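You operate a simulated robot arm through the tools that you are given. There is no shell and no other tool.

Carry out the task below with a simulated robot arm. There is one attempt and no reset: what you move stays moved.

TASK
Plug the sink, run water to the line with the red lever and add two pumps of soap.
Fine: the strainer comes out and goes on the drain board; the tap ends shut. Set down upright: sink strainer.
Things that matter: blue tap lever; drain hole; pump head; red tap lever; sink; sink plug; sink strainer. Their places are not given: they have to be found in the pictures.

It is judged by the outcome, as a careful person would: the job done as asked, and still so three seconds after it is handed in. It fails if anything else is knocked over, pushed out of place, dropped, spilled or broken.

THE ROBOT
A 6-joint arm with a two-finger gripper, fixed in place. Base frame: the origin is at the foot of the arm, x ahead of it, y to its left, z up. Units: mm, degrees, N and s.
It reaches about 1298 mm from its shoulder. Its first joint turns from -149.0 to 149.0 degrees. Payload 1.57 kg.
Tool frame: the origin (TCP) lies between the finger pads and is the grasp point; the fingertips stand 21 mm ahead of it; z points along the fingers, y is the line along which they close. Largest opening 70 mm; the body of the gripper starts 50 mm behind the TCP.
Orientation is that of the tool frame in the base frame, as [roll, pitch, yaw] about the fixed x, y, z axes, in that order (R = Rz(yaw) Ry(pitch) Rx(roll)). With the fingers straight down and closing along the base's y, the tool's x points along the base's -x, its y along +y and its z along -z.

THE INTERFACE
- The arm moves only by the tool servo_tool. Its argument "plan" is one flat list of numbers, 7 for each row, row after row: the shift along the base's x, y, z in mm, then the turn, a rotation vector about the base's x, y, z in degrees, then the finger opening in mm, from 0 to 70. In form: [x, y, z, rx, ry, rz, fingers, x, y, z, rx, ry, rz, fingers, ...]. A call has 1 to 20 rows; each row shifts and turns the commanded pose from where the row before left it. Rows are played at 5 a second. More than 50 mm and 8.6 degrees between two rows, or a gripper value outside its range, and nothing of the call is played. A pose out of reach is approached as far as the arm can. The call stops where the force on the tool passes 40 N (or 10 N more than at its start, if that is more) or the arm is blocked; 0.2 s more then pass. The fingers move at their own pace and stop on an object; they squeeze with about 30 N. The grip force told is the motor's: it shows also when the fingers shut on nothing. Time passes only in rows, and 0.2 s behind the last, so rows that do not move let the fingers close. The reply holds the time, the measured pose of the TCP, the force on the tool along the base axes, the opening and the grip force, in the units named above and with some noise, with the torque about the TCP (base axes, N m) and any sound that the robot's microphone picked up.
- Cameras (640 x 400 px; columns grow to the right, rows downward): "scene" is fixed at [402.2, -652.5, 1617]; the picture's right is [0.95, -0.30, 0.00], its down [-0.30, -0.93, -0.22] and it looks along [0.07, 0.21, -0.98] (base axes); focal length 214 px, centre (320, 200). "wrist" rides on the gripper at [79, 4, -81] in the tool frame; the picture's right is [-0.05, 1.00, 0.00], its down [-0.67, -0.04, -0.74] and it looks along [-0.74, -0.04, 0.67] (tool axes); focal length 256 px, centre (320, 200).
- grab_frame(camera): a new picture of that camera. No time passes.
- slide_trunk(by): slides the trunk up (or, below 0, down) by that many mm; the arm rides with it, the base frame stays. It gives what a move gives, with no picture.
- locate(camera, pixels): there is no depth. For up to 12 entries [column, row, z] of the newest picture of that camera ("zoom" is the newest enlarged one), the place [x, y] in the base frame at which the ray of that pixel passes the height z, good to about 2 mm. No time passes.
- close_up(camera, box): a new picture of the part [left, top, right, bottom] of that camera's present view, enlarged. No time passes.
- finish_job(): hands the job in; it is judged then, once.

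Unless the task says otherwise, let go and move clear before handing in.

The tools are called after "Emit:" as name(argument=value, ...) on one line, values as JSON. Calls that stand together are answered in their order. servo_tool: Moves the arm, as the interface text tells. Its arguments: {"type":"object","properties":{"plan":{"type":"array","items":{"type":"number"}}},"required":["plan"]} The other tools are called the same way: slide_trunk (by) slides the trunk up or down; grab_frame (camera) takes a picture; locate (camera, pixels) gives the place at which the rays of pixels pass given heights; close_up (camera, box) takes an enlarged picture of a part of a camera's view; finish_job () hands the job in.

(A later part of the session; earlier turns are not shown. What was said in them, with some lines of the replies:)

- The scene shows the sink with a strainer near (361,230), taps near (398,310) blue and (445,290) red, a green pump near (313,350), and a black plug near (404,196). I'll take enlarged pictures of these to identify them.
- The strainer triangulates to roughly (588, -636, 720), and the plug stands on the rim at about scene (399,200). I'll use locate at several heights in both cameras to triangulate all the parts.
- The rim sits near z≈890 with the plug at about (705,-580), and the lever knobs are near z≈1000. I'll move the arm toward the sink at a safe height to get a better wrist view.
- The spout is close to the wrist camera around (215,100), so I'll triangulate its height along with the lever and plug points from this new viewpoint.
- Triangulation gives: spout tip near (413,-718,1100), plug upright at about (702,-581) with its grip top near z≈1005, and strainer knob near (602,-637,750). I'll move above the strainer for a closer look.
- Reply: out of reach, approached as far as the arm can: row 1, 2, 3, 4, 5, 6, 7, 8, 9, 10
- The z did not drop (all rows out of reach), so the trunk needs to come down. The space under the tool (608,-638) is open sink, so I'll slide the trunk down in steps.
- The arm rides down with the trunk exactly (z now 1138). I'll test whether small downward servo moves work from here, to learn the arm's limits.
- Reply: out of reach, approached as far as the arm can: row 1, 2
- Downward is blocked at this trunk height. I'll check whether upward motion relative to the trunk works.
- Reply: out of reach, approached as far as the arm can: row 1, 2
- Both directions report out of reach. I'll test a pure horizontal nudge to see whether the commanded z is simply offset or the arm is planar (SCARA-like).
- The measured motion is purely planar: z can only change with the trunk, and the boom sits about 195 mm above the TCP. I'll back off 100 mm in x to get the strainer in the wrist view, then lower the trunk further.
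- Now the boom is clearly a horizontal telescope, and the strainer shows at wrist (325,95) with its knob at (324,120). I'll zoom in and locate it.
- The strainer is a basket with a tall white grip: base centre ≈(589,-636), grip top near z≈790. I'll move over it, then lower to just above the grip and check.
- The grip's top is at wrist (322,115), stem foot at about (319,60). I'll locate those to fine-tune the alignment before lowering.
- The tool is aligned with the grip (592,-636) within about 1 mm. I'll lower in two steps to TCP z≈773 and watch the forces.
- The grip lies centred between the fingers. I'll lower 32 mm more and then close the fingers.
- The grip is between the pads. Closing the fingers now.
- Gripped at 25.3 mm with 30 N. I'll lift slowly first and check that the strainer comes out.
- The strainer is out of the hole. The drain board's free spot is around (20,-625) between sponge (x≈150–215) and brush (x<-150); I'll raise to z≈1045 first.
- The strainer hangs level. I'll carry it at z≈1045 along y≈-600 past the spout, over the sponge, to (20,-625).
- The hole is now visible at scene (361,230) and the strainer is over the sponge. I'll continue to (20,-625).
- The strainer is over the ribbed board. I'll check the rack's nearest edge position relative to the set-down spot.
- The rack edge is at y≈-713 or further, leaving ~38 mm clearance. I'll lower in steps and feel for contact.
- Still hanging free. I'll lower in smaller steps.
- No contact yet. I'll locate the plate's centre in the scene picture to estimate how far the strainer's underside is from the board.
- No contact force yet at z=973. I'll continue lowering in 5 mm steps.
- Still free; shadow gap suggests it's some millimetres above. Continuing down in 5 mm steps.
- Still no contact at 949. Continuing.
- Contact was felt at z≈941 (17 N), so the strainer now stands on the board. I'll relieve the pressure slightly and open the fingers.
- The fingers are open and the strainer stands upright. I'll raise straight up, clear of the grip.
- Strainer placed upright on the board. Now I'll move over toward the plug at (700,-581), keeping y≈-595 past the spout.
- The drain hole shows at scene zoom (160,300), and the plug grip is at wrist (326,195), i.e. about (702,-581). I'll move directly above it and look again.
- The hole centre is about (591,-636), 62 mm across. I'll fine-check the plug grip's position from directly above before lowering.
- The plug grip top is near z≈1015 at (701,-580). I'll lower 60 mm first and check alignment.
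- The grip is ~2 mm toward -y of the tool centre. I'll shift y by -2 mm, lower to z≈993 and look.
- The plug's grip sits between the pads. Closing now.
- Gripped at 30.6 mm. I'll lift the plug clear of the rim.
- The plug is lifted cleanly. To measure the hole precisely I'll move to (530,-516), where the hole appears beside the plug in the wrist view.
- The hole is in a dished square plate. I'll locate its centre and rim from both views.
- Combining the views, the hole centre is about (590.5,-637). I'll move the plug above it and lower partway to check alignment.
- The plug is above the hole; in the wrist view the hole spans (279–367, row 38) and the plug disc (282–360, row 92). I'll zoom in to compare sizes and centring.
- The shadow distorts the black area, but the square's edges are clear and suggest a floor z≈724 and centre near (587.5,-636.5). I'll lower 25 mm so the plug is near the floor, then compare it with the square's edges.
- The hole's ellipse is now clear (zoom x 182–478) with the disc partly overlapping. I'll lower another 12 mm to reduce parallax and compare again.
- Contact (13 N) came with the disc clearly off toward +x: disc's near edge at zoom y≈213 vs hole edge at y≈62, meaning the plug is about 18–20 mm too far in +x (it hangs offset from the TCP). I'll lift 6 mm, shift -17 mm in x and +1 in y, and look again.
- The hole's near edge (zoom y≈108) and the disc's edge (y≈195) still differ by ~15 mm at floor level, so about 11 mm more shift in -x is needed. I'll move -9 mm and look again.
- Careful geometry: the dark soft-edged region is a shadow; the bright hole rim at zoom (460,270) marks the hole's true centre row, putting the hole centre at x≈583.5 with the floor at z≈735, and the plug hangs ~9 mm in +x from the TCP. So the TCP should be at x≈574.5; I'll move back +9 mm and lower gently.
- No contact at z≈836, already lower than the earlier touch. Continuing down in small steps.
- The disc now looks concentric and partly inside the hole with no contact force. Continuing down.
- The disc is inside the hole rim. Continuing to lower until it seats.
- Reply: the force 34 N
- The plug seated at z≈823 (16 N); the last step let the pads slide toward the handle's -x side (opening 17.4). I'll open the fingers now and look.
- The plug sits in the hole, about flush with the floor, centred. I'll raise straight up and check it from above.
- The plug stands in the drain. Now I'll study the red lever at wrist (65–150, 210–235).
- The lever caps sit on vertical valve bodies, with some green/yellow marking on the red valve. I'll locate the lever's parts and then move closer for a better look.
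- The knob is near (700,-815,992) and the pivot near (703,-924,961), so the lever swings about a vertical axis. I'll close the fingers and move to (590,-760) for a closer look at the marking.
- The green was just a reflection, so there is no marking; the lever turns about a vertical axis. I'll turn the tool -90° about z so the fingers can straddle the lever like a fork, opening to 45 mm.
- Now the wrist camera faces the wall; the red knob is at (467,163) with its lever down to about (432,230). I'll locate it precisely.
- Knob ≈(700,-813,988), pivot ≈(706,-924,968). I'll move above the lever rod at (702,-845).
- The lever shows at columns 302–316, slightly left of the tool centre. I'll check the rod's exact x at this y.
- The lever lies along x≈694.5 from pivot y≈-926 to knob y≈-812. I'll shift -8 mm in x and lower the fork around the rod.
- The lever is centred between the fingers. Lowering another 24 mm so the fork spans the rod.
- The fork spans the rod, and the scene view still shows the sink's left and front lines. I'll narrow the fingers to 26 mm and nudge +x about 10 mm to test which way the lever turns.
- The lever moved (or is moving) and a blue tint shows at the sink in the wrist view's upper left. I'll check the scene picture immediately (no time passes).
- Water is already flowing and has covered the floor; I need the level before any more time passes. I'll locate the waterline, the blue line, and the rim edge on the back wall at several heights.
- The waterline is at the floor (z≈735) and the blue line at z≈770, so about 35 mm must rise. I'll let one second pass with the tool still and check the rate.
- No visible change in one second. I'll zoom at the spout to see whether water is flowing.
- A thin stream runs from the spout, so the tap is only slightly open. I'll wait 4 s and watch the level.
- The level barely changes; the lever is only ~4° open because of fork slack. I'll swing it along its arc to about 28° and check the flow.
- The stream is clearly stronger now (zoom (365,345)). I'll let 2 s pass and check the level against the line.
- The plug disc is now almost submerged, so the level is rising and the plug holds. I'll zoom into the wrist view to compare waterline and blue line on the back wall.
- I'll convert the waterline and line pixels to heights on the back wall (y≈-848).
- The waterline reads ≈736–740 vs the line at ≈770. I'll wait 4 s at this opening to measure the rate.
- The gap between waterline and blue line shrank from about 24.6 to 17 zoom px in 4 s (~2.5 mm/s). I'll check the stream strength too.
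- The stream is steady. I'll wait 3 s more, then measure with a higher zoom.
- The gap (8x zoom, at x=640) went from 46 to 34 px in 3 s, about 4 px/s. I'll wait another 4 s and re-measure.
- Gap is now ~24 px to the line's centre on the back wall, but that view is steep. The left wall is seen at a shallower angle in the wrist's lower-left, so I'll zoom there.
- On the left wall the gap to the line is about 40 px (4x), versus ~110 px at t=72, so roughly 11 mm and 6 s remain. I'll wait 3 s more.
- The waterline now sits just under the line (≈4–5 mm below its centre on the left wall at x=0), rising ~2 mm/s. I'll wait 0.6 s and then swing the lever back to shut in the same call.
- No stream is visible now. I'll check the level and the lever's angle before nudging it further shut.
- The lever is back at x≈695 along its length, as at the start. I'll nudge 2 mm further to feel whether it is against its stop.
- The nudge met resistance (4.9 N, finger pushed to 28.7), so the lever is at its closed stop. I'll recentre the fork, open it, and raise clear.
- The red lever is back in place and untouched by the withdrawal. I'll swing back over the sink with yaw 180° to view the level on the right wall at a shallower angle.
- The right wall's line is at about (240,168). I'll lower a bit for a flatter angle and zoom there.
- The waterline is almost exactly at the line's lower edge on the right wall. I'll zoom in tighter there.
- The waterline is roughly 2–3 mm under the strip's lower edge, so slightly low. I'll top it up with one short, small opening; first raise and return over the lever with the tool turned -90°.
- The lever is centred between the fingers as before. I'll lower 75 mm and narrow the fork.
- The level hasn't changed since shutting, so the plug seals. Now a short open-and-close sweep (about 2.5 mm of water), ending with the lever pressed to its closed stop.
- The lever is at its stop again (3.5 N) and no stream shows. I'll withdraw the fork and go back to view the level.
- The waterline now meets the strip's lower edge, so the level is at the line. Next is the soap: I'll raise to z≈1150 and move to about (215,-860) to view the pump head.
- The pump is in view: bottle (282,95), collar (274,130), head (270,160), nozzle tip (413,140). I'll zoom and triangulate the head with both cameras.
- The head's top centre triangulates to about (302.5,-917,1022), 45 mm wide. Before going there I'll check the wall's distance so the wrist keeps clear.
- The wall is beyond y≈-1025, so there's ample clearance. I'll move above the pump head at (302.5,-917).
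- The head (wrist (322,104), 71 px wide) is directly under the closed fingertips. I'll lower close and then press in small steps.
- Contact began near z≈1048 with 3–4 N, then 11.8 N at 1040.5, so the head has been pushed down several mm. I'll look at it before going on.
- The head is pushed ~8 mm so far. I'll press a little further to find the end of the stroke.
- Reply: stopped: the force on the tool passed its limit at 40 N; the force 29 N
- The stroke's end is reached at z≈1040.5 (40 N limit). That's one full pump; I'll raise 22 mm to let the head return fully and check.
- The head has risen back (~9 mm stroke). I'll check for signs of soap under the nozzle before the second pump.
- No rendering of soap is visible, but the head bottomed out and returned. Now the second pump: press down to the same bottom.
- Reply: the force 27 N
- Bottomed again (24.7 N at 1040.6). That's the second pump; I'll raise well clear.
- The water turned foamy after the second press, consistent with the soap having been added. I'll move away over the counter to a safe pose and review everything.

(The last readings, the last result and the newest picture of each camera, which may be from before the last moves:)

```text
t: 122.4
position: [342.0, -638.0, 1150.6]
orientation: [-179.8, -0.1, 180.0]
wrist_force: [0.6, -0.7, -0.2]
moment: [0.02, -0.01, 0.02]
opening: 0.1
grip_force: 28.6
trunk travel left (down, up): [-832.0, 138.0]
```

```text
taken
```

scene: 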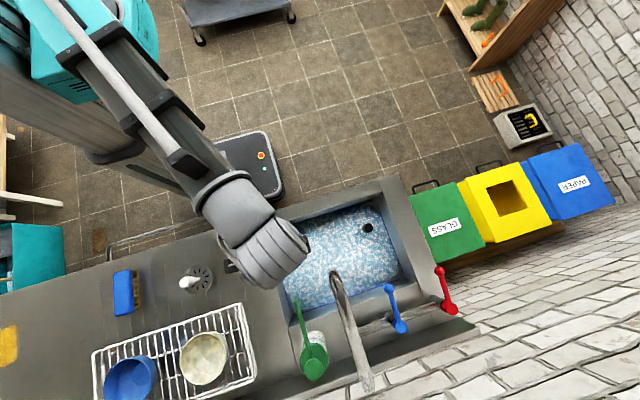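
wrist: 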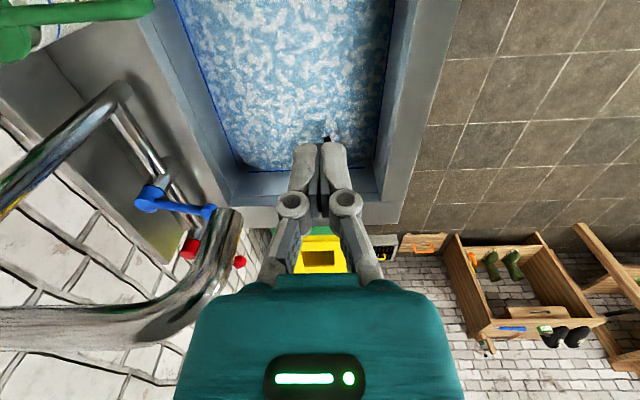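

The foam covers the water evenly. I'll retract to the start area in front of the counter and take final pictures of everything.

Emit:
servo_tool(plan=[14, 29, 0, 0, 0, 0, 0, 14, 29, 0, 0, 0, 0, 0, 14, 29, 0, 0, 0, 0, 0, 14, 29, 0, 0, 0, 0, 0, 14, 29, 0, 0, 0, 0, 0, 14, 29, 0, 0, 0, 0, 0, 14, 29, 0, 0, 0, 0, 30, 13, 28, 0, 0, 0, 0, 60])

Emit:
grab_frame(camera="scene")

Emit:
close_up(camera="scene", box=[260, 170, 480, 308])

Emit:
close_up(camera="scene", box=[260, 260, 480, 398])

Emit:
close_up(camera="scene", box=[60, 220, 340, 395])

```text
t: 124.2
position: [453.9, -406.6, 1151.6]
orientation: [-179.7, 0.1, 180.0]
wrist_force: [-0.9, -0.2, -1.1]
moment: [0.0, 0.0, 0.02]
opening: 57.0
grip_force: 0.1
trunk travel left (down, up): [-832.0, 138.0]
```

```text
taken
```

scene: 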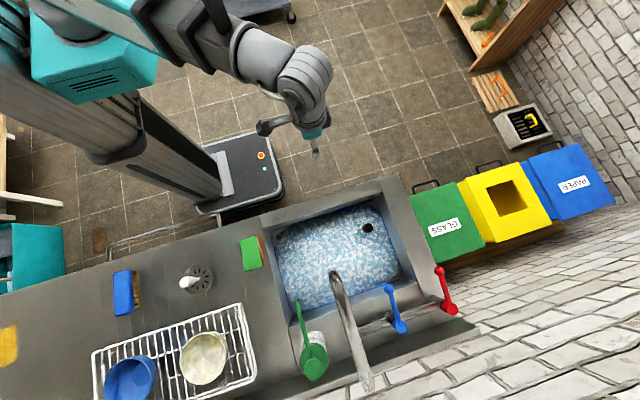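

```text
2.90 times, centred on (370, 239) of scene
```

zoom: 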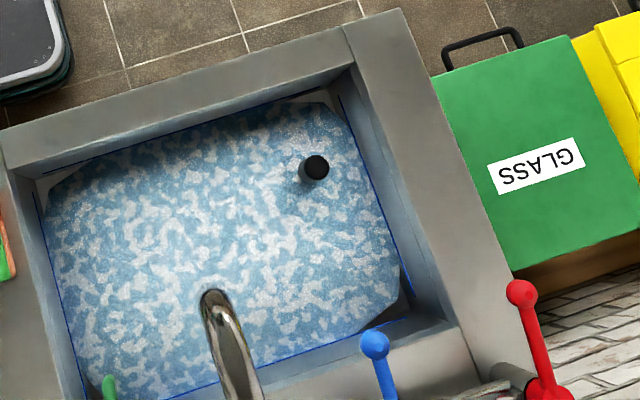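

```text
2.90 times, centred on (370, 329) of scene
```

zoom: 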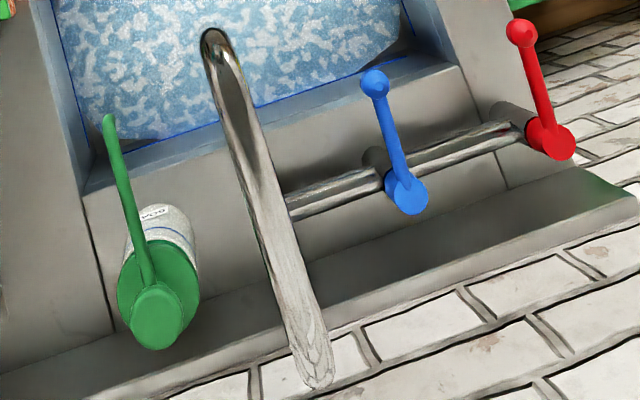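

```text
2.29 times, centred on (200, 308) of scene
```

zoom: 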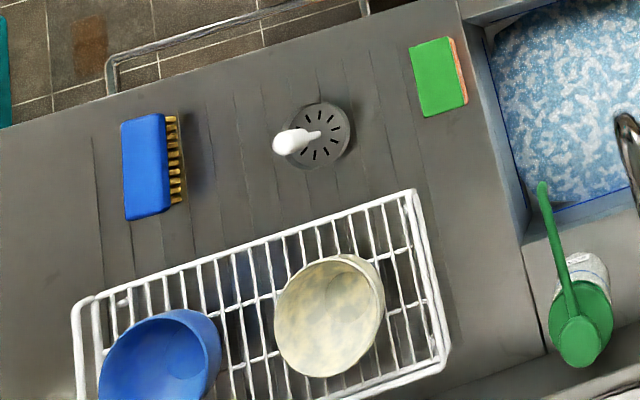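

Final pictures show everything in place: the strainer stands upright on the drain board and the plug is in the drain. The soapy water is at the blue line, both levers are back where they started with no stream, and the pump is upright. The gripper is empty and clear, so I'm handing in.

Emit:
finish_job()

```text
The job is handed in.
```

The job is done and handed in. The sink is plugged and filled with soapy water, and the tap is shut.

- **Strainer:** it came out of the drain and stands upright on the drain board, between the sponge and the brush.
- **Plug:** it sits in the drain hole and holds water. The level did not change after I shut the tap.
- **Water:** I ran it with the red lever only. The surface meets the lower edge of the blue line, about 2–3 mm below its middle.
- **Tap:** the red lever is back against its closed stop and no stream shows. I did not touch the blue lever.
- **Soap:** I pressed the pump head to the bottom twice and let it return fully each time. Foam only appeared after the second press, so I can't tell from the pictures that the first one dispensed soap.

In the last pictures nothing else had moved, and the arm was clear with the gripper empty.
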